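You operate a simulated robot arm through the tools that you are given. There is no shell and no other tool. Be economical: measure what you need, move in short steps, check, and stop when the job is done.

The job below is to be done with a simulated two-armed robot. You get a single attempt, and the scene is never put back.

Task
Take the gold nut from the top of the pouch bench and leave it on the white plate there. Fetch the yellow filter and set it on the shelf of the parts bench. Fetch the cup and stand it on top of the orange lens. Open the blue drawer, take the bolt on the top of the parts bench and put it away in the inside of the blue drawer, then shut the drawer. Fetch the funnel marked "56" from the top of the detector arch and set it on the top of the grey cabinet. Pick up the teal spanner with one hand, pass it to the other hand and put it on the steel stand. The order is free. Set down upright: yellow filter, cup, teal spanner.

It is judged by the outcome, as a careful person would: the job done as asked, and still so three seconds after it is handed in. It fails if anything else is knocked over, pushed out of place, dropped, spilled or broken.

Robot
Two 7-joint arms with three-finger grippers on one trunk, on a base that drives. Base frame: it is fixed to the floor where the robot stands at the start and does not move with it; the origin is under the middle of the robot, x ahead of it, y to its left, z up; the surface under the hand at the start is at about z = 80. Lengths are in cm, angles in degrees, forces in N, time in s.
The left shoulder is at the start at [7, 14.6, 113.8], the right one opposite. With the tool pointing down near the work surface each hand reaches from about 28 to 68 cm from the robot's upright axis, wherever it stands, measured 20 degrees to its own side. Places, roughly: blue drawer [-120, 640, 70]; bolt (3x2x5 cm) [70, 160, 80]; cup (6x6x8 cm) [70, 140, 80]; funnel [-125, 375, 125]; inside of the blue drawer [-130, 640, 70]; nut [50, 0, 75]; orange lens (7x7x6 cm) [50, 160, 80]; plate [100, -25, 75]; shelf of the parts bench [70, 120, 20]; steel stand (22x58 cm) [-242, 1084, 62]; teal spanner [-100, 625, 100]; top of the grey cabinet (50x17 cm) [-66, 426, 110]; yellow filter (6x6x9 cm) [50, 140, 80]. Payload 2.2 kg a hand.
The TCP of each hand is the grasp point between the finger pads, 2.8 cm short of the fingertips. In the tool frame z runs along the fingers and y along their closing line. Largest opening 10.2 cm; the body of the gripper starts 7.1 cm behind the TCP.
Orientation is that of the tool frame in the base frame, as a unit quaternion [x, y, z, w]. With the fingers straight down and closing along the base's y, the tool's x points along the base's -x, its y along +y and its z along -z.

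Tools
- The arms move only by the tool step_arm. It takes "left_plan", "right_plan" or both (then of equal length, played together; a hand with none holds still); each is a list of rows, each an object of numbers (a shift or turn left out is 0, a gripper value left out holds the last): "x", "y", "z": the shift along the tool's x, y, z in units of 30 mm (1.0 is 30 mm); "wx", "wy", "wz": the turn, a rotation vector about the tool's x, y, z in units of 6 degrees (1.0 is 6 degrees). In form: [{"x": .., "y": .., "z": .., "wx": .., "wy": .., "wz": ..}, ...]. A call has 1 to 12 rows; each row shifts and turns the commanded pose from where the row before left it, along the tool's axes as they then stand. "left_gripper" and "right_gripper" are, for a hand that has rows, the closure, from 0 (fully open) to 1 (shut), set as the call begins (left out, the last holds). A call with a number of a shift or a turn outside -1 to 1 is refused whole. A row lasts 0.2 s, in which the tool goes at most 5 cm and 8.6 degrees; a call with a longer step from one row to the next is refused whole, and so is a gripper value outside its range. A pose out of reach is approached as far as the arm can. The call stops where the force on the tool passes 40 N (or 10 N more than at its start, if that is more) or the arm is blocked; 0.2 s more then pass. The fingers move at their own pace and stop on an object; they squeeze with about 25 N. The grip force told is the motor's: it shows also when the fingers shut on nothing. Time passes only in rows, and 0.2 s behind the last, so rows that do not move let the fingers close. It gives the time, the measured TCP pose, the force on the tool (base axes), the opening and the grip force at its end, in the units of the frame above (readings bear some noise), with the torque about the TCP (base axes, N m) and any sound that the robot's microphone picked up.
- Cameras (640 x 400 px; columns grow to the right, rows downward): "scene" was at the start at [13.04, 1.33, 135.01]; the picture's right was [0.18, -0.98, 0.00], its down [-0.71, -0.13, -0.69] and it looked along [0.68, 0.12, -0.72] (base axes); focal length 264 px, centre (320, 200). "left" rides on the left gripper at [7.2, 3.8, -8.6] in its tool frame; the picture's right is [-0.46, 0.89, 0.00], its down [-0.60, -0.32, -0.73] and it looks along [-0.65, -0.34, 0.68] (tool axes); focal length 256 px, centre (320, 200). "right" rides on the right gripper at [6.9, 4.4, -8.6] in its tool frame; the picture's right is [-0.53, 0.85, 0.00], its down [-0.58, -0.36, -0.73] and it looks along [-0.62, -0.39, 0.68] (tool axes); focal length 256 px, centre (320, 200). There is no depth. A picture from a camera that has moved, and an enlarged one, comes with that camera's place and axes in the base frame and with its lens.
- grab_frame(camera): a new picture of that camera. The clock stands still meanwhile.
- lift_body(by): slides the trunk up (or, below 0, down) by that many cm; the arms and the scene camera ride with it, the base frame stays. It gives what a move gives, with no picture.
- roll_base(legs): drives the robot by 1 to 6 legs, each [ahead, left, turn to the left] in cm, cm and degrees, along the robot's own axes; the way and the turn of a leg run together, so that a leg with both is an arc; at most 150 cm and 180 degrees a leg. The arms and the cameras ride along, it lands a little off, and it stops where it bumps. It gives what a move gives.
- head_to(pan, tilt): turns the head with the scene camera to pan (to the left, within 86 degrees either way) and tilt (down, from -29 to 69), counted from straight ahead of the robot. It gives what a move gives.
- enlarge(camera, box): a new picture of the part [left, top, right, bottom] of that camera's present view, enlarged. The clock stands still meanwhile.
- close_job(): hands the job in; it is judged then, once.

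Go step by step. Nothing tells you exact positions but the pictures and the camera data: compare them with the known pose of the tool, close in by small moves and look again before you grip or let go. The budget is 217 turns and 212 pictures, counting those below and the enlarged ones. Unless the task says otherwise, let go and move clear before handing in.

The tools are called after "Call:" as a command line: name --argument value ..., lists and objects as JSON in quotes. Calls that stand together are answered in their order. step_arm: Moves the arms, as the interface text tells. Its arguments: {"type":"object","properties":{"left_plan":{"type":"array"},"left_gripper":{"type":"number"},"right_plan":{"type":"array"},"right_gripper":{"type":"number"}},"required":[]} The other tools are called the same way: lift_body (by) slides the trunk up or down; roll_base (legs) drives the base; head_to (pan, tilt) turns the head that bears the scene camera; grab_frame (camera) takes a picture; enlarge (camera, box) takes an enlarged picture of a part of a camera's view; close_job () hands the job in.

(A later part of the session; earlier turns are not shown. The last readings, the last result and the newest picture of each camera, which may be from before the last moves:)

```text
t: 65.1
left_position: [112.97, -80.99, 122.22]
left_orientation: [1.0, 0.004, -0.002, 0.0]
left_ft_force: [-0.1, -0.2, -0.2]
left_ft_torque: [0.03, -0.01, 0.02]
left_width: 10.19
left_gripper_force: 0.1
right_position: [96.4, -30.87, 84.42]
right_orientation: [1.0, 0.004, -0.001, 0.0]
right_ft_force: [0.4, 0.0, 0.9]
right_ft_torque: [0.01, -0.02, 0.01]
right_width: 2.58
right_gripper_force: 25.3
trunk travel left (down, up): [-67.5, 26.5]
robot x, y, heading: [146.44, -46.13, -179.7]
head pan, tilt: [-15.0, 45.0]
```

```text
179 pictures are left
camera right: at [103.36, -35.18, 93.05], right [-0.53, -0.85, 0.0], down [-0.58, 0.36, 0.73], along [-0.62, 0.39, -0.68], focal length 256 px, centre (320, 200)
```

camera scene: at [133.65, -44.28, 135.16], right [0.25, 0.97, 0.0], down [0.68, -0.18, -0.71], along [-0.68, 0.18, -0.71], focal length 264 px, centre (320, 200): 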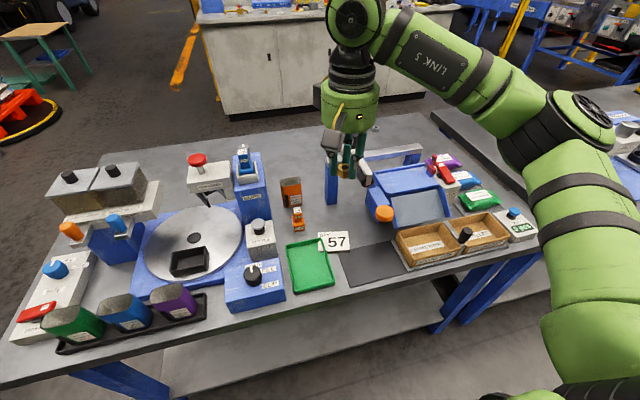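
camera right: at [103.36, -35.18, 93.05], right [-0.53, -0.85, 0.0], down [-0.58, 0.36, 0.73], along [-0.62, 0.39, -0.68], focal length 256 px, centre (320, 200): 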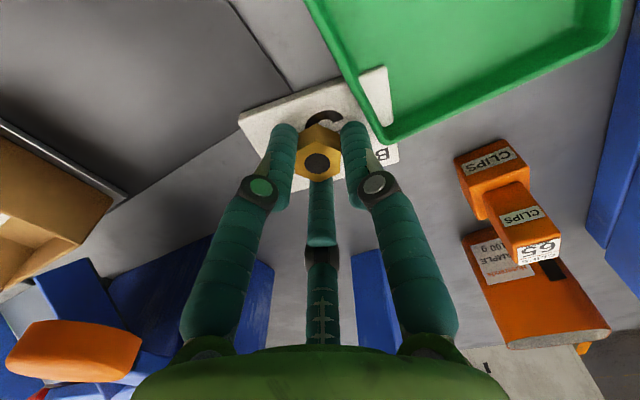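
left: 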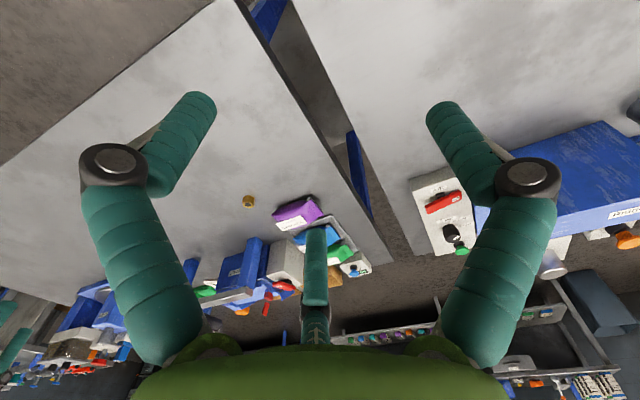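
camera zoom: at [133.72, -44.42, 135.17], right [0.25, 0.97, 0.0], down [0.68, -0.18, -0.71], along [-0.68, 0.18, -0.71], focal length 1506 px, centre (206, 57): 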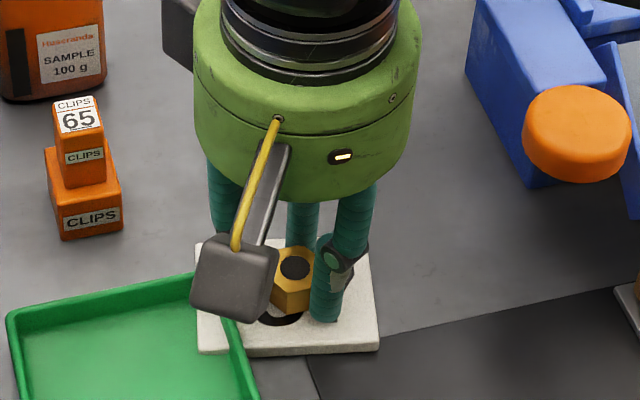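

Call:
step_arm --right_plan '[{"z": 0.1}, {"z": 0.1}]'

Call:
step_arm --right_plan '[{"z": 0.1}]'

Call:
enlarge --camera "scene" --box '[290, 190, 390, 260]'

```text
t: 65.7
left_position: [113.23, -81.0, 122.3]
left_orientation: [1.0, 0.003, -0.002, 0.0]
left_ft_force: [0.3, -0.4, 0.5]
left_ft_torque: [-0.01, 0.0, 0.03]
left_width: 10.2
left_gripper_force: 0.1
right_position: [96.33, -31.1, 84.17]
right_orientation: [1.0, 0.004, -0.004, 0.0]
right_ft_force: [-2.5, 2.0, 16.4]
right_ft_torque: [0.25, -0.08, 0.01]
right_width: 2.61
right_gripper_force: 25.1
trunk travel left (down, up): [-67.5, 26.5]
robot x, y, heading: [146.55, -46.38, -179.6]
head pan, tilt: [-15.0, 45.0]
```

```text
t: 66.1
left_position: [113.27, -80.93, 122.42]
left_orientation: [1.0, 0.004, -0.001, -0.001]
left_ft_force: [-0.3, 0.6, 0.9]
left_ft_torque: [0.01, 0.02, 0.04]
left_width: 10.19
left_gripper_force: 0.0
right_position: [96.52, -31.02, 84.05]
right_orientation: [1.0, 0.003, -0.006, 0.001]
right_ft_force: [-4.8, 3.4, 28.7]
right_ft_torque: [0.28, -0.02, 0.02]
right_width: 2.63
right_gripper_force: 24.9
trunk travel left (down, up): [-67.5, 26.5]
robot x, y, heading: [146.79, -46.62, -179.7]
head pan, tilt: [-15.0, 45.0]
```

```text
5.71 times, centred on (340, 225) of scene
camera zoom: at [134.03, -44.5, 135.23], right [0.25, 0.97, 0.0], down [0.68, -0.18, -0.71], along [-0.69, 0.18, -0.71], focal length 1506 px, centre (206, 57)
```

zoom: 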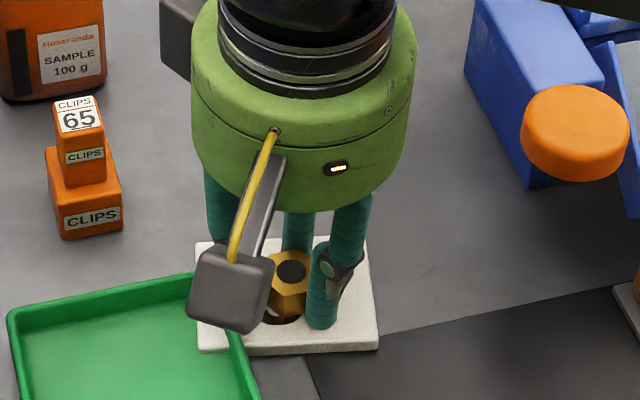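

Contact on the plate. I relieve the pressure, open, and withdraw.

Call:
step_arm --right_plan '[{"z": -0.1}]'

Call:
step_arm --right_plan '[{}, {}, {"z": -0.6}, {"z": -1}, {"z": -1}, {"z": -1}, {"z": -1}, {"z": -1}, {"z": -1}, {"z": -1}]' --right_gripper 0.5

Call:
enlarge --camera "scene" --box '[260, 140, 420, 290]'

```text
t: 66.5
left_position: [113.17, -80.99, 122.23]
left_orientation: [1.0, 0.004, -0.002, 0.0]
left_ft_force: [0.5, -0.9, 0.1]
left_ft_torque: [-0.01, 0.0, 0.0]
left_width: 10.22
left_gripper_force: 0.0
right_position: [96.36, -31.08, 83.93]
right_orientation: [1.0, 0.004, -0.003, 0.0]
right_ft_force: [-6.0, 2.3, 20.2]
right_ft_torque: [0.23, 0.04, -0.01]
right_width: 2.58
right_gripper_force: 25.2
trunk travel left (down, up): [-67.5, 26.5]
robot x, y, heading: [146.42, -46.16, -179.4]
head pan, tilt: [-15.0, 45.0]
```

```text
t: 68.7
left_position: [113.06, -81.04, 122.2]
left_orientation: [1.0, 0.003, -0.001, 0.0]
left_ft_force: [0.2, -0.1, 0.4]
left_ft_torque: [0.0, 0.0, 0.01]
left_width: 10.18
left_gripper_force: 0.1
right_position: [96.51, -31.06, 106.71]
right_orientation: [1.0, 0.004, 0.0, 0.0]
right_ft_force: [-0.6, -0.1, 0.6]
right_ft_torque: [0.01, -0.01, 0.0]
right_width: 5.08
right_gripper_force: 0.0
trunk travel left (down, up): [-67.5, 26.5]
robot x, y, heading: [146.44, -46.05, -179.5]
head pan, tilt: [-15.0, 45.0]
```

```text
2.67 times, centred on (340, 215) of scene
camera zoom: at [133.76, -44.47, 135.17], right [0.25, 0.97, 0.0], down [0.68, -0.18, -0.71], along [-0.68, 0.18, -0.71], focal length 703 px, centre (267, 160)
```

zoom: 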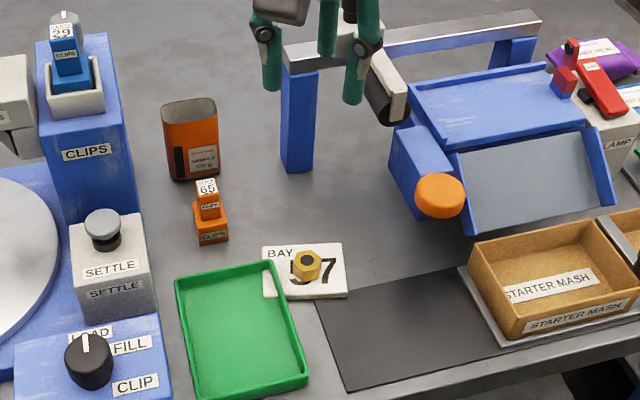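

The nut sits on plate 57. Now I drive back around to the front of the parts bench.

Call:
roll_base --legs '[[-26, 0, 0], [0, 105, 0], [150, 0, 0], [55, 0, 0], [0, 0, 180], [0, 150, 0]]'

Call:
roll_base --legs '[[0, 120, 0]]'

Call:
head_to --pan 10 --tilt 40

Call:
grab_frame --camera "scene"

```text
t: 99.9
left_position: [6.0, 31.8, 122.28]
left_orientation: [0.025, 1.0, 0.0, 0.001]
left_ft_force: [1.2, -0.1, 0.3]
left_ft_torque: [-0.02, 0.01, 0.01]
left_width: 10.2
left_gripper_force: 0.0
right_position: [19.5, -18.99, 106.68]
right_orientation: [0.023, 1.0, 0.0, 0.0]
right_ft_force: [-0.3, -1.1, 0.7]
right_ft_torque: [-0.01, 0.03, -0.02]
right_width: 5.09
right_gripper_force: 0.0
trunk travel left (down, up): [-67.5, 26.5]
robot x, y, heading: [-29.45, -0.96, -3.0]
head pan, tilt: [-15.0, 45.0]
```

```text
t: 106.0
left_position: [10.89, 152.61, 122.26]
left_orientation: [0.02, 1.0, 0.0, 0.001]
left_ft_force: [-0.2, -0.2, 1.0]
left_ft_torque: [-0.01, 0.02, -0.02]
left_width: 10.22
left_gripper_force: 0.0
right_position: [24.97, 102.03, 106.62]
right_orientation: [0.02, 1.0, 0.0, 0.001]
right_ft_force: [-0.4, -0.7, -0.3]
right_ft_torque: [-0.03, 0.0, 0.0]
right_width: 5.1
right_gripper_force: 0.1
trunk travel left (down, up): [-67.5, 26.5]
robot x, y, heading: [-23.97, 119.9, -2.3]
head pan, tilt: [-15.0, 45.0]
```

```text
t: 106.9
left_position: [10.86, 152.67, 122.16]
left_orientation: [0.019, 1.0, 0.0, 0.002]
left_ft_force: [-1.1, -0.6, -0.7]
left_ft_torque: [0.05, -0.01, 0.02]
left_width: 10.19
left_gripper_force: 0.0
right_position: [24.97, 102.04, 106.56]
right_orientation: [0.02, 1.0, -0.001, 0.001]
right_ft_force: [-1.0, -0.3, 0.5]
right_ft_torque: [0.01, 0.01, -0.02]
right_width: 5.1
right_gripper_force: 0.1
trunk travel left (down, up): [-67.5, 26.5]
robot x, y, heading: [-24.17, 119.39, -2.3]
head pan, tilt: [10.0, 40.0]
```

```text
176 pictures are left
camera scene: at [-10.69, 120.49, 135.89], right [0.13, -0.99, 0.0], down [-0.64, -0.09, -0.77], along [0.76, 0.1, -0.64], focal length 264 px, centre (320, 200)
```

scene: 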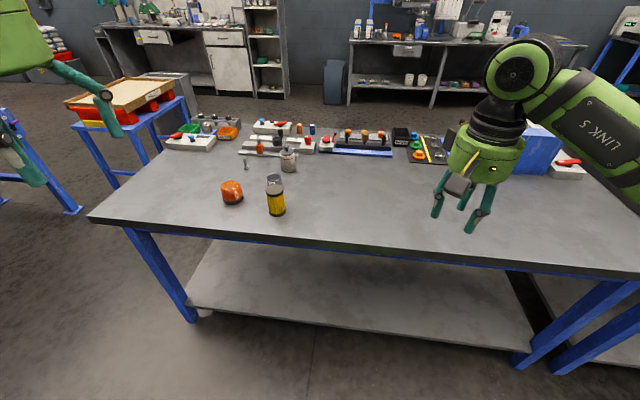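

Call:
enlarge --camera "scene" --box '[200, 110, 360, 230]'

Call:
enlarge --camera "scene" --box '[160, 230, 420, 380]'

```text
3.33 times, centred on (280, 170) of scene
camera zoom: at [-10.69, 120.49, 135.89], right [0.13, -0.99, 0.0], down [-0.64, -0.09, -0.77], along [0.76, 0.1, -0.64], focal length 878 px, centre (453, 300)
```

zoom: 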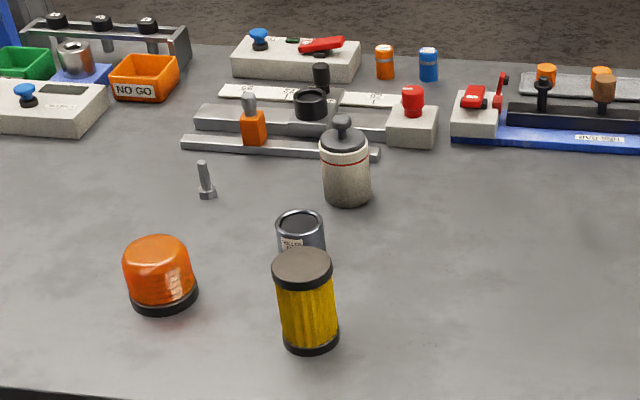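

```text
2.46 times, centred on (290, 305) of scene
camera zoom: at [-10.69, 120.49, 135.89], right [0.13, -0.99, 0.0], down [-0.64, -0.09, -0.77], along [0.76, 0.1, -0.64], focal length 649 px, centre (394, -58)
```

zoom: 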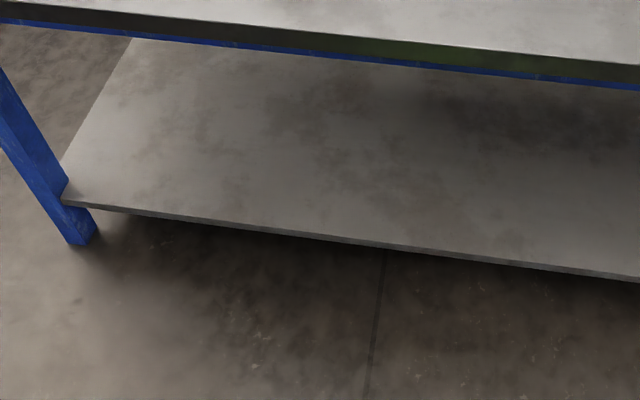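

Filter stands near (48.5,141.4), cup right behind it (57,144), lens (52.7,158), bolt (71,160). I square up the robot, tuck the right hand, and tilt the left hand 45° forward so the same grip will work at the shelf.

Call:
roll_base --legs '[[0, 3, 2.3], [12, 0, 0]]'

Call:
step_arm --left_plan '[{"wy": -1, "y": -0.5}, {"wy": -1, "y": -0.5}, {"wy": -1, "y": -0.5}, {"wy": -1, "y": -0.5}, {"wy": -1, "y": -0.5}, {"wy": -1, "y": -0.5}, {"wy": -1, "y": -0.5}, {"wy": -0.5, "y": -0.5}]' --right_plan '[{"z": -1, "x": 0.5}, {"z": -1, "x": 0.5}, {"z": -1, "x": 0.5}, {"z": -1, "x": 0.5}, {"x": 0.5}, {"x": 0.5}, {}, {}]'

Call:
grab_frame --camera "left"

Call:
grab_frame --camera "scene"

```text
t: 108.6
left_position: [21.27, 156.98, 122.26]
left_orientation: [0.002, 1.0, 0.0, 0.002]
left_ft_force: [-0.8, -0.1, -0.5]
left_ft_torque: [0.0, 0.02, 0.02]
left_width: 10.2
left_gripper_force: 0.1
right_position: [37.22, 106.99, 106.61]
right_orientation: [0.001, 1.0, 0.0, 0.002]
right_ft_force: [-0.3, 0.4, -0.4]
right_ft_torque: [-0.03, 0.01, 0.01]
right_width: 5.1
right_gripper_force: 0.1
trunk travel left (down, up): [-67.5, 26.5]
robot x, y, heading: [-12.73, 122.69, -0.2]
head pan, tilt: [10.0, 40.0]
```

```text
t: 110.4
left_position: [21.31, 144.84, 122.26]
left_orientation: [0.002, 0.923, -0.001, 0.384]
left_ft_force: [-0.4, 0.2, 0.5]
left_ft_torque: [0.03, -0.01, -0.01]
left_width: 10.2
left_gripper_force: 0.2
right_position: [28.3, 106.89, 118.63]
right_orientation: [0.001, 1.0, 0.001, 0.001]
right_ft_force: [-0.3, 0.2, 0.1]
right_ft_torque: [0.01, 0.01, -0.01]
right_width: 5.1
right_gripper_force: 0.2
trunk travel left (down, up): [-67.5, 26.5]
robot x, y, heading: [-12.5, 122.79, 0.3]
head pan, tilt: [10.0, 40.0]
```

```text
173 pictures are left
camera left: at [10.13, 148.53, 123.22], right [0.33, 0.88, 0.33], down [-0.09, -0.32, 0.94], along [0.94, -0.34, -0.02], focal length 256 px, centre (320, 200)
```

left: 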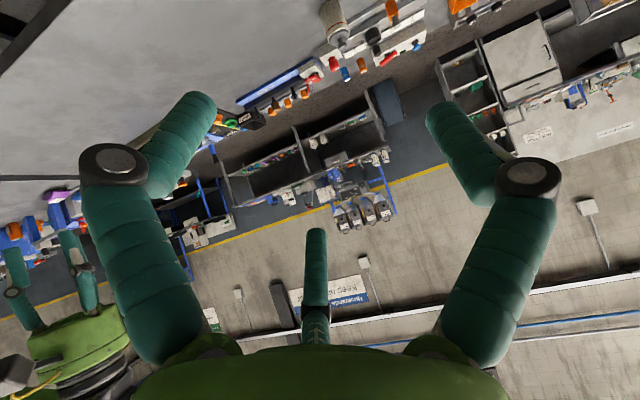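

```text
172 pictures are left
camera scene: at [1.05, 123.86, 135.89], right [0.17, -0.99, 0.0], down [-0.63, -0.11, -0.77], along [0.75, 0.13, -0.64], focal length 264 px, centre (320, 200)
```

scene: 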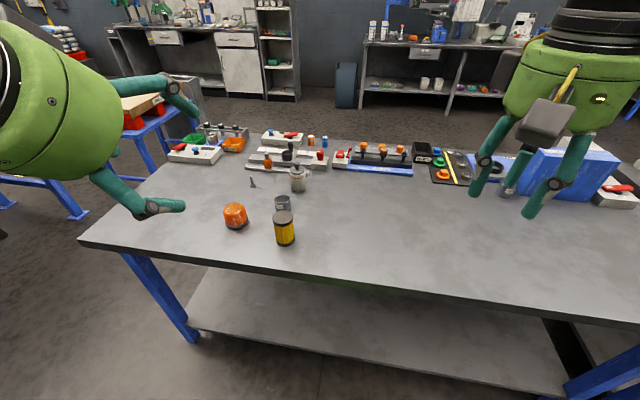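

Call:
step_arm --left_plan '[{"x": 0.6, "z": 0.945, "y": -0.09}, {"x": 0.6, "z": 0.945, "y": -0.09}, {"x": 0.6, "z": 0.945, "y": -0.09}, {"x": 0.6, "z": 0.945, "y": -0.09}, {"x": 0.6, "z": 0.945, "y": -0.09}, {"x": 0.6, "z": 0.945, "y": -0.09}, {"x": 0.6, "z": 0.945, "y": -0.09}, {"x": 0.6, "z": 0.945, "y": -0.09}, {"x": 0.6, "z": 0.945, "y": -0.09}, {"x": 0.6, "z": 0.945, "y": -0.09}]'

Call:
grab_frame --camera "left"

Call:
grab_frame --camera "scene"

```text
t: 112.6
left_position: [34.63, 142.19, 94.72]
left_orientation: [0.0, 0.924, 0.0, 0.383]
left_ft_force: [0.1, -0.6, 0.9]
left_ft_torque: [-0.02, -0.01, -0.04]
left_width: 10.17
left_gripper_force: 0.0
left hand out of reach, approached as far as the arm can: row 2, 3, 4, 5, 6
right_position: [28.4, 107.05, 118.69]
right_orientation: [0.001, 1.0, 0.0, 0.0]
right_ft_force: [0.2, 0.1, -1.0]
right_ft_torque: [-0.01, 0.07, -0.01]
right_width: 5.11
right_gripper_force: 0.0
trunk travel left (down, up): [-67.5, 26.5]
robot x, y, heading: [-12.36, 122.72, -0.2]
head pan, tilt: [10.0, 40.0]
```

```text
171 pictures are left
camera left: at [23.46, 146.12, 95.71], right [0.33, 0.88, 0.33], down [-0.09, -0.32, 0.94], along [0.94, -0.34, -0.02], focal length 256 px, centre (320, 200)
```

left: 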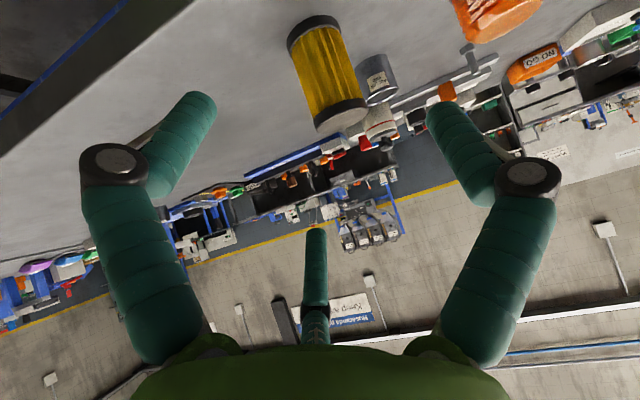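

```text
170 pictures are left
camera scene: at [1.18, 123.98, 135.88], right [0.17, -0.99, 0.0], down [-0.63, -0.11, -0.77], along [0.75, 0.13, -0.64], focal length 264 px, centre (320, 200)
```

scene: 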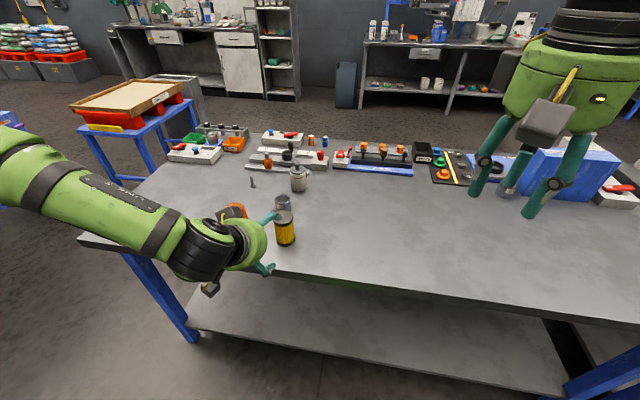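

Call:
step_arm --left_plan '[{"x": 0.72, "z": 0.72}, {"x": 0.72, "z": 0.72}, {"x": 0.72, "z": 0.72}, {"x": -0.6, "z": 0.6}, {"x": -0.6, "z": 0.6}]'

Call:
grab_frame --camera "left"

Call:
enlarge --camera "scene" --box '[180, 150, 360, 310]'

```text
t: 113.8
left_position: [39.66, 142.28, 85.4]
left_orientation: [0.002, 0.924, 0.0, 0.383]
left_ft_force: [0.8, 0.6, -0.4]
left_ft_torque: [0.03, -0.03, -0.04]
left_width: 10.18
left_gripper_force: 0.0
right_position: [28.26, 106.92, 118.67]
right_orientation: [0.001, 1.0, 0.0, -0.001]
right_ft_force: [0.2, 0.5, 0.5]
right_ft_torque: [-0.01, -0.02, 0.04]
right_width: 5.09
right_gripper_force: 0.0
trunk travel left (down, up): [-67.5, 26.5]
robot x, y, heading: [-12.38, 122.72, -0.2]
head pan, tilt: [10.0, 40.0]
```

```text
169 pictures are left
camera left: at [28.5, 146.13, 86.4], right [0.33, 0.88, 0.33], down [-0.09, -0.32, 0.94], along [0.94, -0.34, -0.02], focal length 256 px, centre (320, 200)
```

left: 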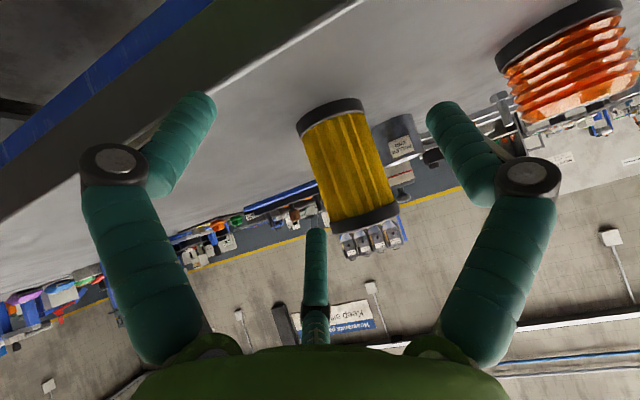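

```text
2.50 times, centred on (270, 230) of scene
camera zoom: at [1.1, 123.97, 135.88], right [0.17, -0.99, 0.0], down [-0.63, -0.11, -0.77], along [0.75, 0.13, -0.64], focal length 659 px, centre (445, 125)
```

zoom: 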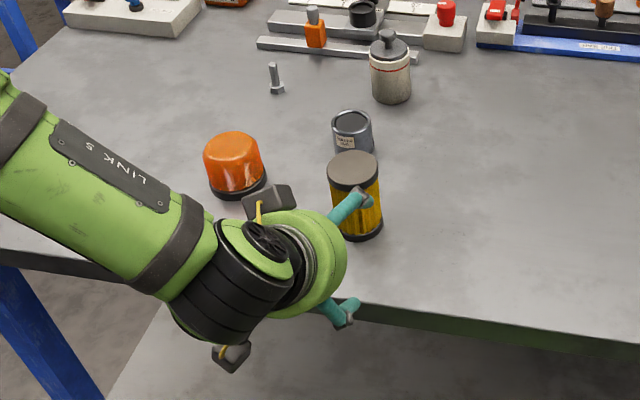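

The gripper is really three-jawed (one jaw at +y, two at -y), and in this tilt the lower jaw hangs ~5 cm below the TCP. I raise to z≈87 and narrow the opening before moving onto the filter.

Call:
step_arm --left_plan '[{"x": -0.4, "z": -0.4}, {"x": -0.6, "z": 0.6}, {"x": -0.3, "z": 0.3}]' --left_gripper 0.12

Call:
grab_frame --camera "left"

Call:
enlarge --camera "scene" --box '[180, 150, 360, 310]'

```text
t: 114.6
left_position: [43.57, 142.07, 87.36]
left_orientation: [0.002, 0.923, -0.002, 0.384]
left_ft_force: [0.2, -0.7, 0.4]
left_ft_torque: [-0.04, -0.05, -0.01]
left_width: 9.06
left_gripper_force: 1.2
right_position: [28.32, 106.91, 118.68]
right_orientation: [0.001, 1.0, 0.0, 0.001]
right_ft_force: [0.5, -0.1, 1.1]
right_ft_torque: [-0.02, 0.0, 0.04]
right_width: 5.1
right_gripper_force: 0.1
trunk travel left (down, up): [-67.5, 26.5]
robot x, y, heading: [-12.41, 122.37, 0.0]
head pan, tilt: [10.0, 40.0]
```

```text
167 pictures are left
camera left: at [32.3, 145.82, 88.28], right [0.33, 0.88, 0.33], down [-0.09, -0.32, 0.94], along [0.94, -0.34, -0.02], focal length 256 px, centre (320, 200)
```

left: 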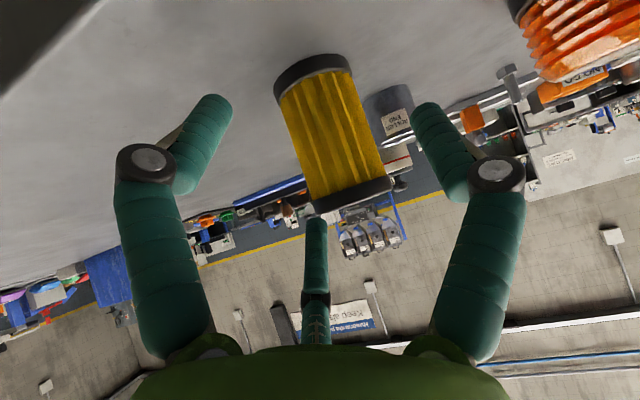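

```text
2.50 times, centred on (270, 230) of scene
camera zoom: at [1.01, 123.9, 135.9], right [0.17, -0.99, 0.0], down [-0.63, -0.11, -0.77], along [0.75, 0.13, -0.64], focal length 659 px, centre (445, 125)
```

zoom: 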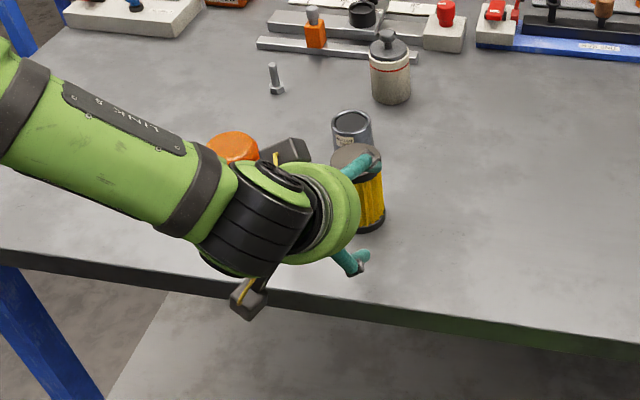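

The thumb jaw would strike the filter from this tilt if it is solid. I back off upward, return to tool-down, and test-grip the filter from the top to learn the true jaw geometry.

Call:
step_arm --left_plan '[{"x": 0.4, "z": -0.4}, {"x": -0.7, "z": -0.7}, {"x": -0.7, "z": -0.7}, {"x": -0.7, "z": -0.7}, {"x": -0.7, "z": -0.7}, {"wy": 1}, {"wy": 1}, {"wy": 1}, {"wy": 1}, {"wy": 1}, {"wy": 1}, {"wy": 1}]' --left_gripper 0.2

Call:
step_arm --left_plan '[{"wy": 0.5, "x": -0.9}, {"x": -0.9}, {"z": 0.5}]'

Call:
grab_frame --camera "left"

Call:
enlarge --camera "scene" --box '[180, 110, 380, 270]'

```text
t: 117.2
left_position: [41.88, 142.07, 98.95]
left_orientation: [0.002, 1.0, -0.001, 0.025]
left_ft_force: [0.7, 0.1, 0.0]
left_ft_torque: [0.01, -0.01, -0.01]
left_width: 8.17
left_gripper_force: 0.2
right_position: [28.36, 107.0, 118.5]
right_orientation: [0.001, 1.0, 0.0, 0.0]
right_ft_force: [0.3, -0.4, 0.0]
right_ft_torque: [-0.01, 0.02, 0.03]
right_width: 5.11
right_gripper_force: 0.1
trunk travel left (down, up): [-67.5, 26.5]
robot x, y, heading: [-12.53, 122.61, 0.1]
head pan, tilt: [10.0, 40.0]
```

```text
t: 118.0
left_position: [43.59, 144.34, 97.91]
left_orientation: [0.002, 1.0, -0.001, 0.001]
left_ft_force: [-0.6, 0.5, 0.0]
left_ft_torque: [0.01, 0.01, -0.05]
left_width: 8.17
left_gripper_force: 0.1
left hand out of reach, approached as far as the arm can: row 1, 2
right_position: [28.3, 106.98, 118.59]
right_orientation: [0.001, 1.0, 0.0, 0.0]
right_ft_force: [0.0, 0.3, -0.4]
right_ft_torque: [0.04, -0.03, 0.01]
right_width: 5.1
right_gripper_force: 0.0
trunk travel left (down, up): [-67.5, 26.5]
robot x, y, heading: [-12.72, 122.36, -0.1]
head pan, tilt: [10.0, 40.0]
```

```text
165 pictures are left
camera left: at [36.35, 148.12, 106.56], right [0.47, 0.88, 0.0], down [0.6, -0.32, 0.73], along [0.65, -0.34, -0.68], focal length 256 px, centre (320, 200)
```

left: 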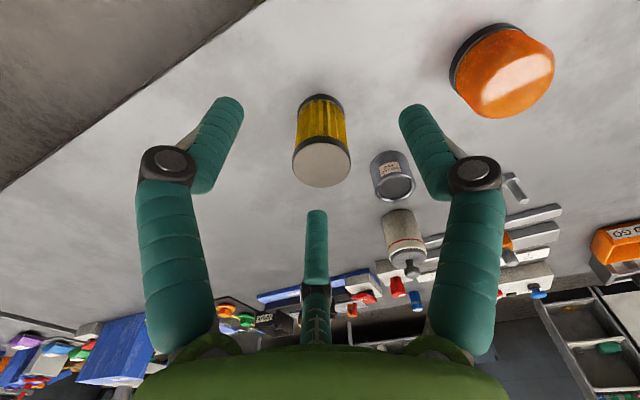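

```text
2.50 times, centred on (280, 190) of scene
camera zoom: at [1.06, 123.95, 135.89], right [0.17, -0.99, 0.0], down [-0.63, -0.11, -0.77], along [0.75, 0.13, -0.64], focal length 659 px, centre (420, 225)
```

zoom: 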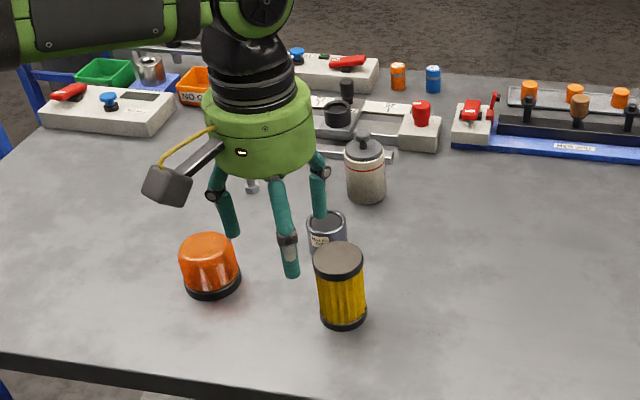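

I move the base 10 cm closer and position over the filter at (49,141.2).

Call:
step_arm --left_plan '[{"z": -1, "y": -1}, {"z": -0.5}]'

Call:
roll_base --legs '[[10, 0, 0]]'

Call:
step_arm --left_plan '[{"x": 0.5}, {"x": 0.5}, {"x": 0.4, "z": 0.9}, {"z": 0.9}]'

Call:
grab_frame --camera "left"

Call:
grab_frame --camera "scene"

```text
t: 118.6
left_position: [42.38, 142.12, 102.54]
left_orientation: [0.002, 1.0, 0.0, 0.001]
left_ft_force: [1.2, 0.2, 0.4]
left_ft_torque: [0.0, -0.01, 0.03]
left_width: 8.16
left_gripper_force: 0.1
left hand out of reach, approached as far as the arm can: row 1
right_position: [28.3, 107.06, 118.72]
right_orientation: [0.002, 1.0, 0.0, 0.001]
right_ft_force: [0.2, 0.3, 0.0]
right_ft_torque: [-0.02, 0.01, -0.02]
right_width: 5.1
right_gripper_force: 0.1
trunk travel left (down, up): [-67.5, 26.5]
robot x, y, heading: [-12.58, 122.52, -0.1]
head pan, tilt: [10.0, 40.0]
```

```text
t: 119.7
left_position: [52.08, 142.25, 102.56]
left_orientation: [0.001, 1.0, 0.0, 0.002]
left_ft_force: [-0.4, -0.1, -0.8]
left_ft_torque: [-0.03, -0.03, -0.04]
left_width: 8.19
left_gripper_force: 0.0
right_position: [38.05, 106.96, 118.86]
right_orientation: [0.0, 1.0, 0.0, 0.002]
right_ft_force: [0.2, -0.1, 0.1]
right_ft_torque: [-0.04, -0.04, 0.04]
right_width: 5.1
right_gripper_force: 0.1
trunk travel left (down, up): [-67.5, 26.5]
robot x, y, heading: [-2.77, 122.95, 0.1]
head pan, tilt: [10.0, 40.0]
```

```text
t: 120.7
left_position: [47.95, 142.23, 97.01]
left_orientation: [0.0, 1.0, 0.0, 0.002]
left_ft_force: [-1.2, -0.5, -0.2]
left_ft_torque: [0.01, -0.01, -0.02]
left_width: 8.16
left_gripper_force: 0.0
right_position: [38.09, 107.07, 118.81]
right_orientation: [0.0, 1.0, -0.001, 0.001]
right_ft_force: [0.5, 0.7, 0.3]
right_ft_torque: [0.0, -0.02, 0.04]
right_width: 5.09
right_gripper_force: 0.1
trunk travel left (down, up): [-67.5, 26.5]
robot x, y, heading: [-2.9, 122.5, -0.1]
head pan, tilt: [10.0, 40.0]
```

```text
163 pictures are left
camera left: at [40.69, 145.87, 105.72], right [0.47, 0.89, 0.0], down [0.6, -0.32, 0.73], along [0.65, -0.34, -0.68], focal length 256 px, centre (320, 200)
```

left: 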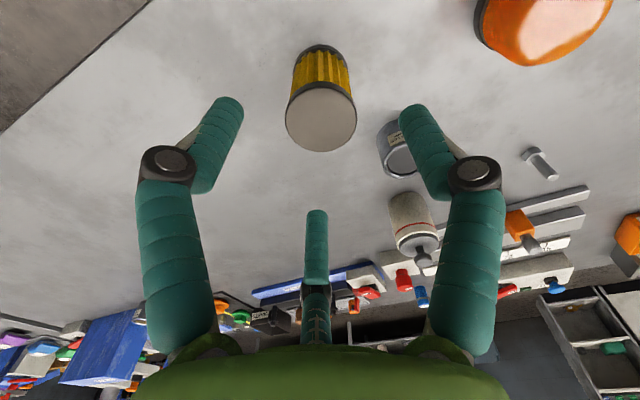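

```text
162 pictures are left
camera scene: at [10.85, 123.95, 135.89], right [0.17, -0.98, 0.0], down [-0.63, -0.11, -0.77], along [0.75, 0.13, -0.64], focal length 264 px, centre (320, 200)
```

scene: 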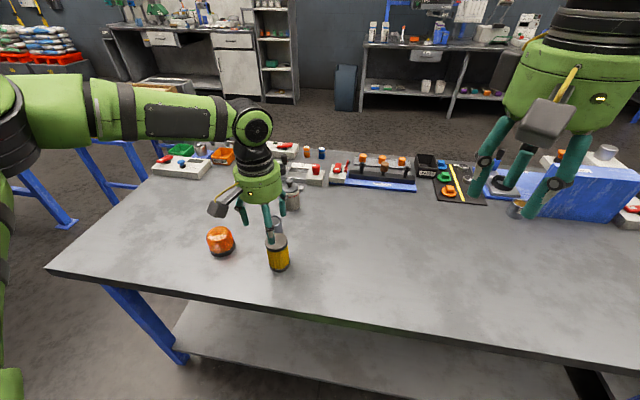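

Call:
step_arm --left_plan '[{"x": -0.43, "y": -0.25}, {"z": 0.9}, {"z": 0.9}, {"z": 0.9}, {"z": 0.9}]'

Call:
grab_frame --camera "left"

Call:
enlarge --camera "scene" --box '[190, 150, 350, 290]'

```text
t: 121.9
left_position: [47.79, 142.64, 87.34]
left_orientation: [0.001, 1.0, -0.001, 0.002]
left_ft_force: [0.8, -1.4, -0.5]
left_ft_torque: [-0.01, 0.0, -0.01]
left_width: 8.22
left_gripper_force: 0.3
left hand out of reach, approached as far as the arm can: row 4, 5
right_position: [38.07, 107.03, 118.75]
right_orientation: [0.0, 1.0, 0.0, 0.001]
right_ft_force: [-0.1, 1.4, -0.1]
right_ft_torque: [0.01, 0.0, -0.01]
right_width: 5.12
right_gripper_force: 0.0
trunk travel left (down, up): [-67.5, 26.5]
robot x, y, heading: [-2.41, 122.94, 0.2]
head pan, tilt: [10.0, 40.0]
```

```text
161 pictures are left
camera left: at [40.61, 146.53, 95.96], right [0.47, 0.88, 0.0], down [0.6, -0.32, 0.73], along [0.65, -0.34, -0.68], focal length 256 px, centre (320, 200)
```

left: 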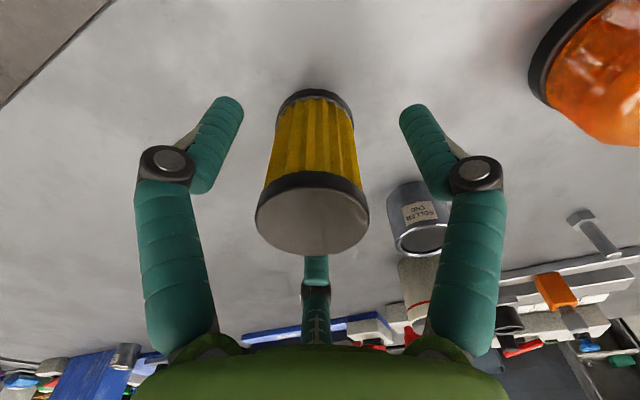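

```text
2.86 times, centred on (270, 220) of scene
camera zoom: at [10.84, 124.0, 135.89], right [0.17, -0.98, 0.0], down [-0.63, -0.11, -0.77], along [0.75, 0.13, -0.64], focal length 753 px, centre (463, 143)
```

zoom: 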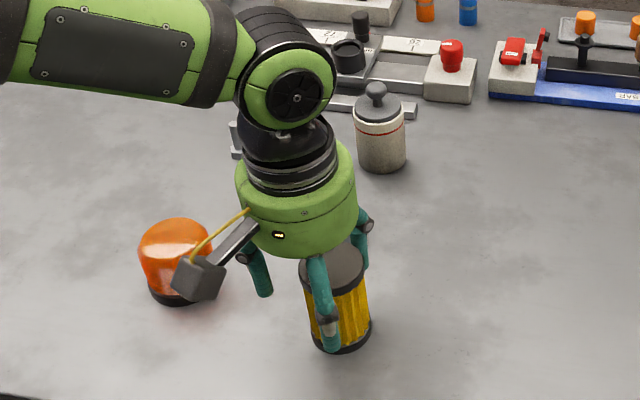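

Call:
step_arm --left_plan '[{"x": -0.4, "y": -0.4}]'

Call:
grab_frame --camera "left"

```text
t: 122.3
left_position: [48.07, 142.32, 88.14]
left_orientation: [0.001, 1.0, -0.002, 0.001]
left_ft_force: [0.2, -1.0, -0.5]
left_ft_torque: [0.0, 0.04, 0.0]
left_width: 8.15
left_gripper_force: 0.0
left hand out of reach, approached as far as the arm can: row 1
right_position: [38.03, 106.98, 118.73]
right_orientation: [0.0, 1.0, 0.0, 0.001]
right_ft_force: [0.2, -0.4, 0.0]
right_ft_torque: [0.02, -0.01, 0.01]
right_width: 5.11
right_gripper_force: 0.1
trunk travel left (down, up): [-67.5, 26.5]
robot x, y, heading: [-2.84, 122.61, 0.1]
head pan, tilt: [10.0, 40.0]
```

```text
159 pictures are left
camera left: at [40.79, 146.12, 96.73], right [0.47, 0.88, 0.0], down [0.6, -0.32, 0.73], along [0.65, -0.34, -0.68], focal length 256 px, centre (320, 200)
```

left: 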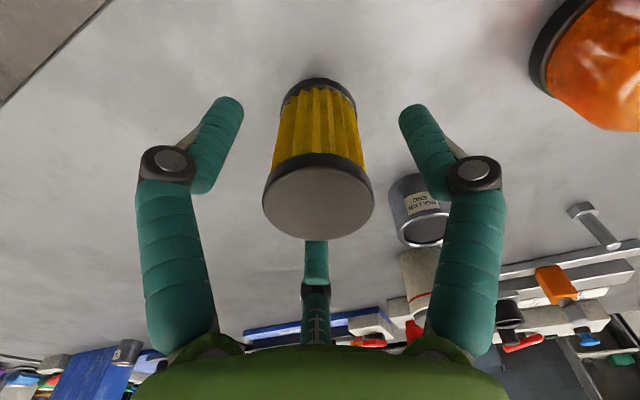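

The left arm is at its limit here; I raise, drive 8 cm closer, and come back over the filter.

Call:
step_arm --left_plan '[{"z": -1}, {"z": -1}, {"z": -1}]'

Call:
roll_base --legs '[[8, -3, 0]]'

Call:
step_arm --left_plan '[{"x": 0.8, "y": 0.25}, {"x": 0.8, "y": 0.25}, {"x": 0.7, "y": 0.25}, {"z": 0.8}, {"z": 0.8}]'

Call:
grab_frame --camera "left"

```text
t: 123.1
left_position: [48.02, 142.33, 97.36]
left_orientation: [0.001, 1.0, 0.0, 0.0]
left_ft_force: [-0.3, 0.5, -0.1]
left_ft_torque: [0.0, 0.01, 0.01]
left_width: 8.16
left_gripper_force: 0.1
right_position: [38.07, 107.08, 118.72]
right_orientation: [0.0, 1.0, 0.0, 0.001]
right_ft_force: [0.3, 0.5, 0.8]
right_ft_torque: [0.03, -0.02, 0.01]
right_width: 5.08
right_gripper_force: 0.1
trunk travel left (down, up): [-67.5, 26.5]
robot x, y, heading: [-2.34, 122.51, -0.1]
head pan, tilt: [10.0, 40.0]
```

```text
t: 124.2
left_position: [55.91, 139.36, 97.5]
left_orientation: [0.002, 1.0, -0.001, 0.001]
left_ft_force: [0.1, -0.2, 0.2]
left_ft_torque: [-0.02, 0.02, -0.01]
left_width: 8.16
left_gripper_force: 0.0
right_position: [45.84, 103.99, 118.82]
right_orientation: [0.001, 1.0, 0.0, 0.001]
right_ft_force: [0.3, -0.5, -0.7]
right_ft_torque: [-0.01, -0.04, 0.01]
right_width: 5.13
right_gripper_force: 0.1
trunk travel left (down, up): [-67.5, 26.5]
robot x, y, heading: [5.31, 119.36, -0.1]
head pan, tilt: [10.0, 40.0]
```

```text
t: 125.4
left_position: [49.07, 141.46, 92.39]
left_orientation: [0.002, 1.0, 0.001, 0.001]
left_ft_force: [0.5, -0.2, 0.3]
left_ft_torque: [-0.07, 0.0, 0.0]
left_width: 8.13
left_gripper_force: 0.1
right_position: [45.96, 103.86, 118.71]
right_orientation: [0.0, 1.0, 0.0, 0.001]
right_ft_force: [0.1, -0.2, -0.2]
right_ft_torque: [0.0, -0.03, 0.0]
right_width: 5.1
right_gripper_force: 0.2
trunk travel left (down, up): [-67.5, 26.5]
robot x, y, heading: [5.08, 119.37, -0.4]
head pan, tilt: [10.0, 40.0]
```

```text
158 pictures are left
camera left: at [41.86, 145.31, 101.05], right [0.47, 0.88, 0.0], down [0.6, -0.32, 0.73], along [0.65, -0.34, -0.68], focal length 256 px, centre (320, 200)
```

left: 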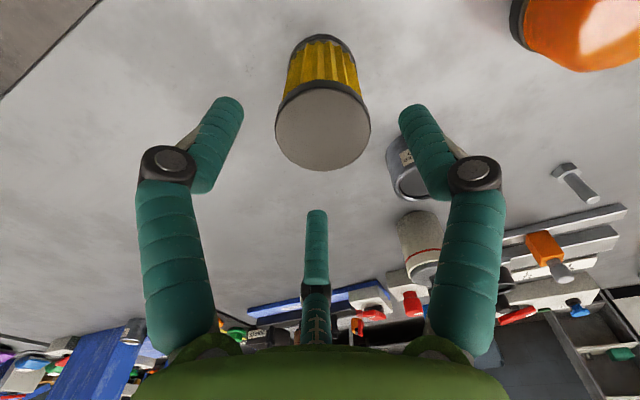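

Call:
step_arm --left_plan '[{"x": 0.12, "y": 0.13, "z": 0.5}, {"z": 0.9}, {"z": 0.9}]'

Call:
enlarge --camera "scene" --box '[190, 150, 350, 290]'

Call:
grab_frame --camera "left"

```text
t: 126.2
left_position: [49.0, 141.98, 85.56]
left_orientation: [0.001, 1.0, 0.0, 0.002]
left_ft_force: [-0.9, -0.2, 0.2]
left_ft_torque: [-0.01, 0.01, 0.05]
left_width: 8.16
left_gripper_force: 0.1
right_position: [45.99, 103.88, 118.73]
right_orientation: [0.002, 1.0, 0.0, 0.001]
right_ft_force: [0.7, 0.1, 0.5]
right_ft_torque: [-0.01, 0.01, -0.03]
right_width: 5.11
right_gripper_force: 0.1
trunk travel left (down, up): [-67.5, 26.5]
robot x, y, heading: [5.1, 119.94, 0.1]
head pan, tilt: [10.0, 40.0]
```

```text
2.86 times, centred on (270, 220) of scene
camera zoom: at [18.75, 120.92, 135.89], right [0.17, -0.99, 0.0], down [-0.63, -0.11, -0.77], along [0.75, 0.13, -0.64], focal length 753 px, centre (463, 143)
```

zoom: 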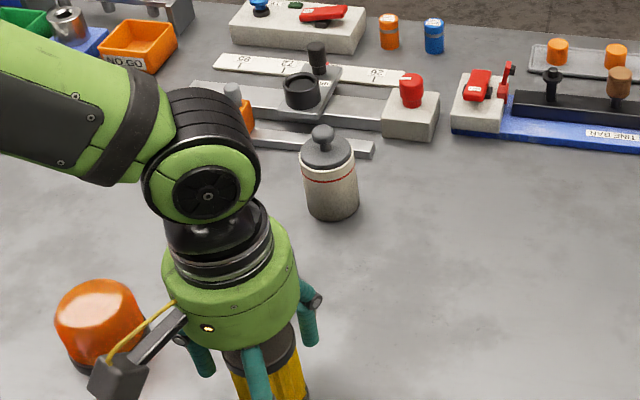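

```text
156 pictures are left
camera left: at [41.59, 145.85, 94.18], right [0.47, 0.88, 0.0], down [0.6, -0.32, 0.73], along [0.65, -0.34, -0.68], focal length 256 px, centre (320, 200)
```

left: 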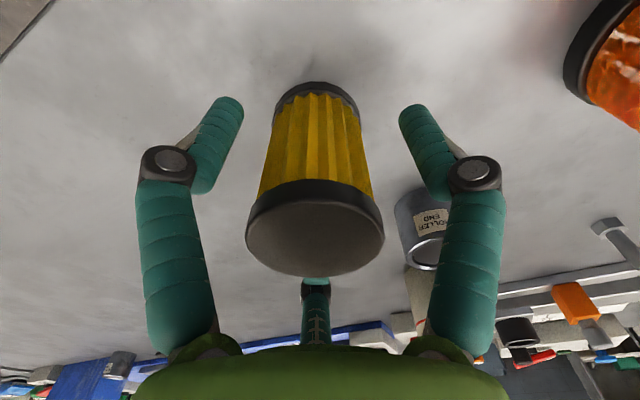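

Call:
step_arm --left_plan '[{}, {}, {}]' --left_gripper 1

Call:
grab_frame --camera "left"

```text
t: 127.0
left_position: [48.7, 141.96, 85.67]
left_orientation: [0.002, 1.0, 0.0, 0.002]
left_ft_force: [1.6, -0.8, 8.0]
left_ft_torque: [-0.08, 0.04, 0.02]
left_width: 5.22
left_gripper_force: 25.4
right_position: [45.86, 103.81, 118.7]
right_orientation: [0.001, 1.0, 0.001, 0.002]
right_ft_force: [-0.2, 0.4, 0.3]
right_ft_torque: [-0.02, 0.01, 0.02]
right_width: 5.11
right_gripper_force: 0.0
trunk travel left (down, up): [-67.5, 26.5]
robot x, y, heading: [5.13, 119.83, 0.0]
head pan, tilt: [10.0, 40.0]
```

```text
155 pictures are left
camera left: at [41.57, 145.77, 94.29], right [0.47, 0.88, 0.0], down [0.6, -0.32, 0.73], along [0.65, -0.34, -0.68], focal length 256 px, centre (320, 200)
```

left: 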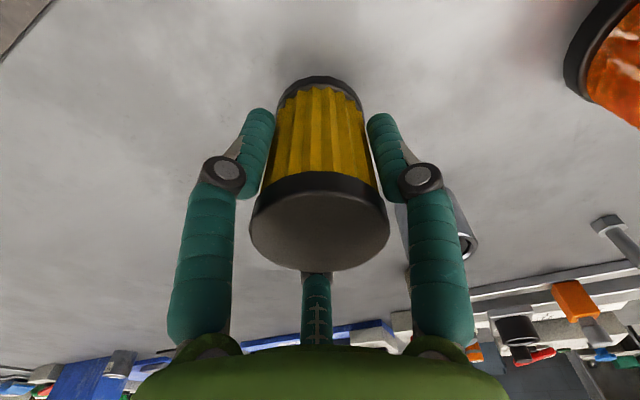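

The grip closed on the filter (5.2 cm). I lift it, back away, tuck the right hand high, then lower the trunk to insert it over the shelf tool-down.

Call:
step_arm --left_plan '[{"z": -0.5}, {"z": -0.8}, {"z": -0.8}, {"z": -0.8}, {"z": -0.8}]'

Call:
roll_base --legs '[[-32, 0, 0], [0, -12, 0]]'

Call:
step_arm --right_plan '[{"z": -1, "x": 0.4}, {"z": -1, "x": 0.4}, {"z": -1, "x": 0.4}, {"z": -1, "x": 0.4}, {"z": -1, "x": 0.4}, {"z": -1, "x": 0.4}, {"z": -1, "x": 0.4}, {"z": -1, "x": 0.4}, {"z": -1, "x": 0.4}, {"z": -1, "x": 0.4}]'

Call:
grab_frame --camera "left"

Call:
grab_frame --camera "scene"

```text
t: 128.2
left_position: [48.58, 141.95, 96.83]
left_orientation: [0.001, 1.0, 0.0, 0.001]
left_ft_force: [-0.6, 0.5, -1.7]
left_ft_torque: [0.02, 0.02, -0.06]
left_width: 5.21
left_gripper_force: 24.8
right_position: [45.88, 103.88, 118.7]
right_orientation: [0.001, 1.0, 0.001, 0.002]
right_ft_force: [0.5, 0.7, -0.8]
right_ft_torque: [0.01, 0.0, 0.03]
right_width: 5.1
right_gripper_force: 0.1
trunk travel left (down, up): [-67.5, 26.5]
robot x, y, heading: [4.98, 119.73, -0.3]
head pan, tilt: [10.0, 40.0]
```

```text
t: 131.2
left_position: [16.34, 130.41, 96.8]
left_orientation: [0.001, 1.0, -0.001, 0.001]
left_ft_force: [-0.2, 0.7, -1.2]
left_ft_torque: [-0.02, 0.0, 0.02]
left_width: 5.21
left_gripper_force: 25.1
right_position: [13.72, 92.14, 118.81]
right_orientation: [0.0, 1.0, -0.001, 0.0]
right_ft_force: [-0.9, -0.1, -0.8]
right_ft_torque: [-0.03, -0.02, -0.03]
right_width: 5.11
right_gripper_force: 0.0
trunk travel left (down, up): [-67.5, 26.5]
robot x, y, heading: [-27.08, 107.85, -0.1]
head pan, tilt: [10.0, 40.0]
```

```text
t: 133.4
left_position: [16.4, 130.14, 96.83]
left_orientation: [0.0, 1.0, 0.0, 0.0]
left_ft_force: [-0.9, 0.7, -1.5]
left_ft_torque: [0.0, 0.03, 0.03]
left_width: 5.2
left_gripper_force: 25.3
right_position: [7.19, 92.13, 135.2]
right_orientation: [0.0, 1.0, 0.001, 0.002]
right_ft_force: [-0.5, 0.4, 1.0]
right_ft_torque: [-0.03, -0.02, 0.03]
right_width: 5.1
right_gripper_force: 0.0
right hand out of reach, approached as far as the arm can: row 6, 7, 8, 9, 10
trunk travel left (down, up): [-67.5, 26.5]
robot x, y, heading: [-27.11, 107.66, -0.2]
head pan, tilt: [10.0, 40.0]
```

```text
154 pictures are left
camera left: at [9.15, 133.98, 105.43], right [0.47, 0.88, 0.0], down [0.6, -0.32, 0.73], along [0.65, -0.34, -0.68], focal length 256 px, centre (320, 200)
```

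left: 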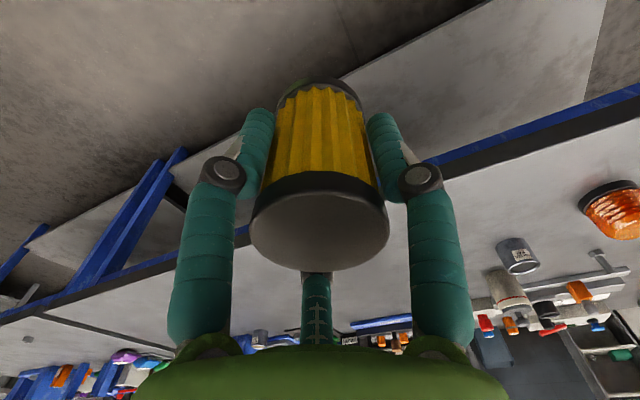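

```text
153 pictures are left
camera scene: at [-13.54, 108.99, 135.88], right [0.17, -0.98, 0.0], down [-0.63, -0.11, -0.77], along [0.75, 0.13, -0.64], focal length 264 px, centre (320, 200)
```

scene: 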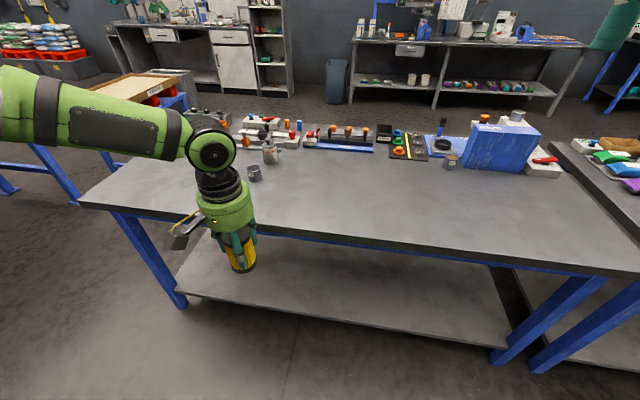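

I swing the right hand out to the side so it clears the table when the trunk goes down.

Call:
step_arm --right_plan '[{"y": -1, "x": 0.6}, {"y": -1, "x": 0.6}, {"y": -1, "x": 0.6}, {"y": -1, "x": 0.6}, {"y": -1, "x": 0.6}, {"y": -1, "x": 0.6}, {"y": -1, "x": 0.6}, {"y": -1, "x": 0.6}]'

Call:
head_to --pan -50 --tilt 40

Call:
grab_frame --camera "scene"

```text
t: 135.2
left_position: [16.4, 130.14, 96.81]
left_orientation: [0.001, 1.0, 0.0, 0.001]
left_ft_force: [0.8, -1.0, -1.5]
left_ft_torque: [0.01, 0.02, -0.01]
left_width: 5.21
left_gripper_force: 25.3
right_position: [4.53, 83.83, 130.18]
right_orientation: [0.0, 1.0, 0.0, 0.002]
right_ft_force: [-0.1, -1.0, 0.1]
right_ft_torque: [0.03, 0.0, 0.0]
right_width: 5.14
right_gripper_force: 0.1
right hand out of reach, approached as far as the arm can: row 1, 2, 3, 4, 5, 6, 7, 8
trunk travel left (down, up): [-67.5, 26.5]
robot x, y, heading: [-27.13, 107.82, -0.0]
head pan, tilt: [10.0, 40.0]
```

```text
t: 136.5
left_position: [16.27, 130.42, 96.76]
left_orientation: [0.001, 1.0, 0.0, 0.002]
left_ft_force: [-0.2, -0.1, -1.6]
left_ft_torque: [0.01, -0.01, 0.0]
left_width: 5.25
left_gripper_force: 25.0
right_position: [4.61, 84.05, 130.18]
right_orientation: [0.001, 1.0, 0.0, 0.002]
right_ft_force: [-0.5, -0.1, -0.2]
right_ft_torque: [-0.01, -0.03, -0.01]
right_width: 5.11
right_gripper_force: 0.0
trunk travel left (down, up): [-67.5, 26.5]
robot x, y, heading: [-27.51, 107.67, 0.3]
head pan, tilt: [-50.0, 40.0]
```

```text
152 pictures are left
camera scene: at [-16.48, 101.05, 135.89], right [-0.77, -0.64, 0.0], down [-0.41, 0.49, -0.77], along [0.49, -0.59, -0.64], focal length 264 px, centre (320, 200)
```

scene: 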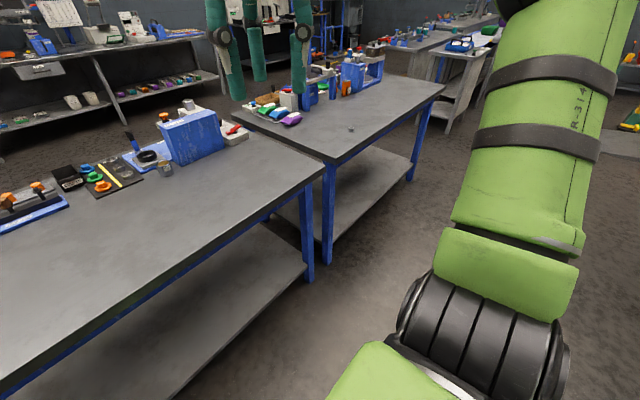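

Call:
step_arm --right_plan '[{"z": 1}, {"z": 1}, {"z": 1}, {"z": 1}, {"z": 1}, {"z": 1}, {"z": 1}, {"y": -1, "x": 0.3}, {"y": -1, "x": 0.3}, {"y": -1, "x": 0.4}, {"y": -1, "x": 0.4}, {"y": -1, "x": 0.4}]'

Call:
step_arm --right_plan '[{"y": -1, "x": 0.5}, {"y": -1, "x": 0.5}, {"y": -1, "x": 0.5}, {"y": -1, "x": 0.5}, {"y": -1, "x": 0.5}, {"y": -1, "x": 0.5}]'

```text
t: 139.1
left_position: [16.46, 130.19, 96.82]
left_orientation: [0.001, 1.0, 0.0, 0.001]
left_ft_force: [0.7, -0.5, -1.7]
left_ft_torque: [0.01, 0.0, 0.0]
left_width: 5.22
left_gripper_force: 25.1
right_position: [1.95, 71.68, 108.51]
right_orientation: [-0.001, 1.0, 0.0, 0.0]
right_ft_force: [-0.4, -0.3, -0.3]
right_ft_torque: [0.01, 0.03, -0.02]
right_width: 5.1
right_gripper_force: 0.1
right hand out of reach, approached as far as the arm can: row 11, 12
trunk travel left (down, up): [-67.5, 26.5]
robot x, y, heading: [-27.57, 107.32, 0.1]
head pan, tilt: [-50.0, 40.0]
```

```text
t: 140.5
left_position: [16.35, 130.16, 96.91]
left_orientation: [0.001, 1.0, 0.0, 0.001]
left_ft_force: [0.9, -0.4, -1.7]
left_ft_torque: [0.02, 0.03, -0.04]
left_width: 5.25
left_gripper_force: 25.0
right_position: [7.21, 61.26, 106.19]
right_orientation: [-0.001, 1.0, -0.001, 0.001]
right_ft_force: [-0.2, -0.7, 0.3]
right_ft_torque: [0.04, -0.04, -0.01]
right_width: 5.13
right_gripper_force: 0.1
right hand out of reach, approached as far as the arm can: row 1, 2, 3, 4, 5, 6
trunk travel left (down, up): [-67.5, 26.5]
robot x, y, heading: [-27.19, 107.71, -0.1]
head pan, tilt: [-50.0, 40.0]
```

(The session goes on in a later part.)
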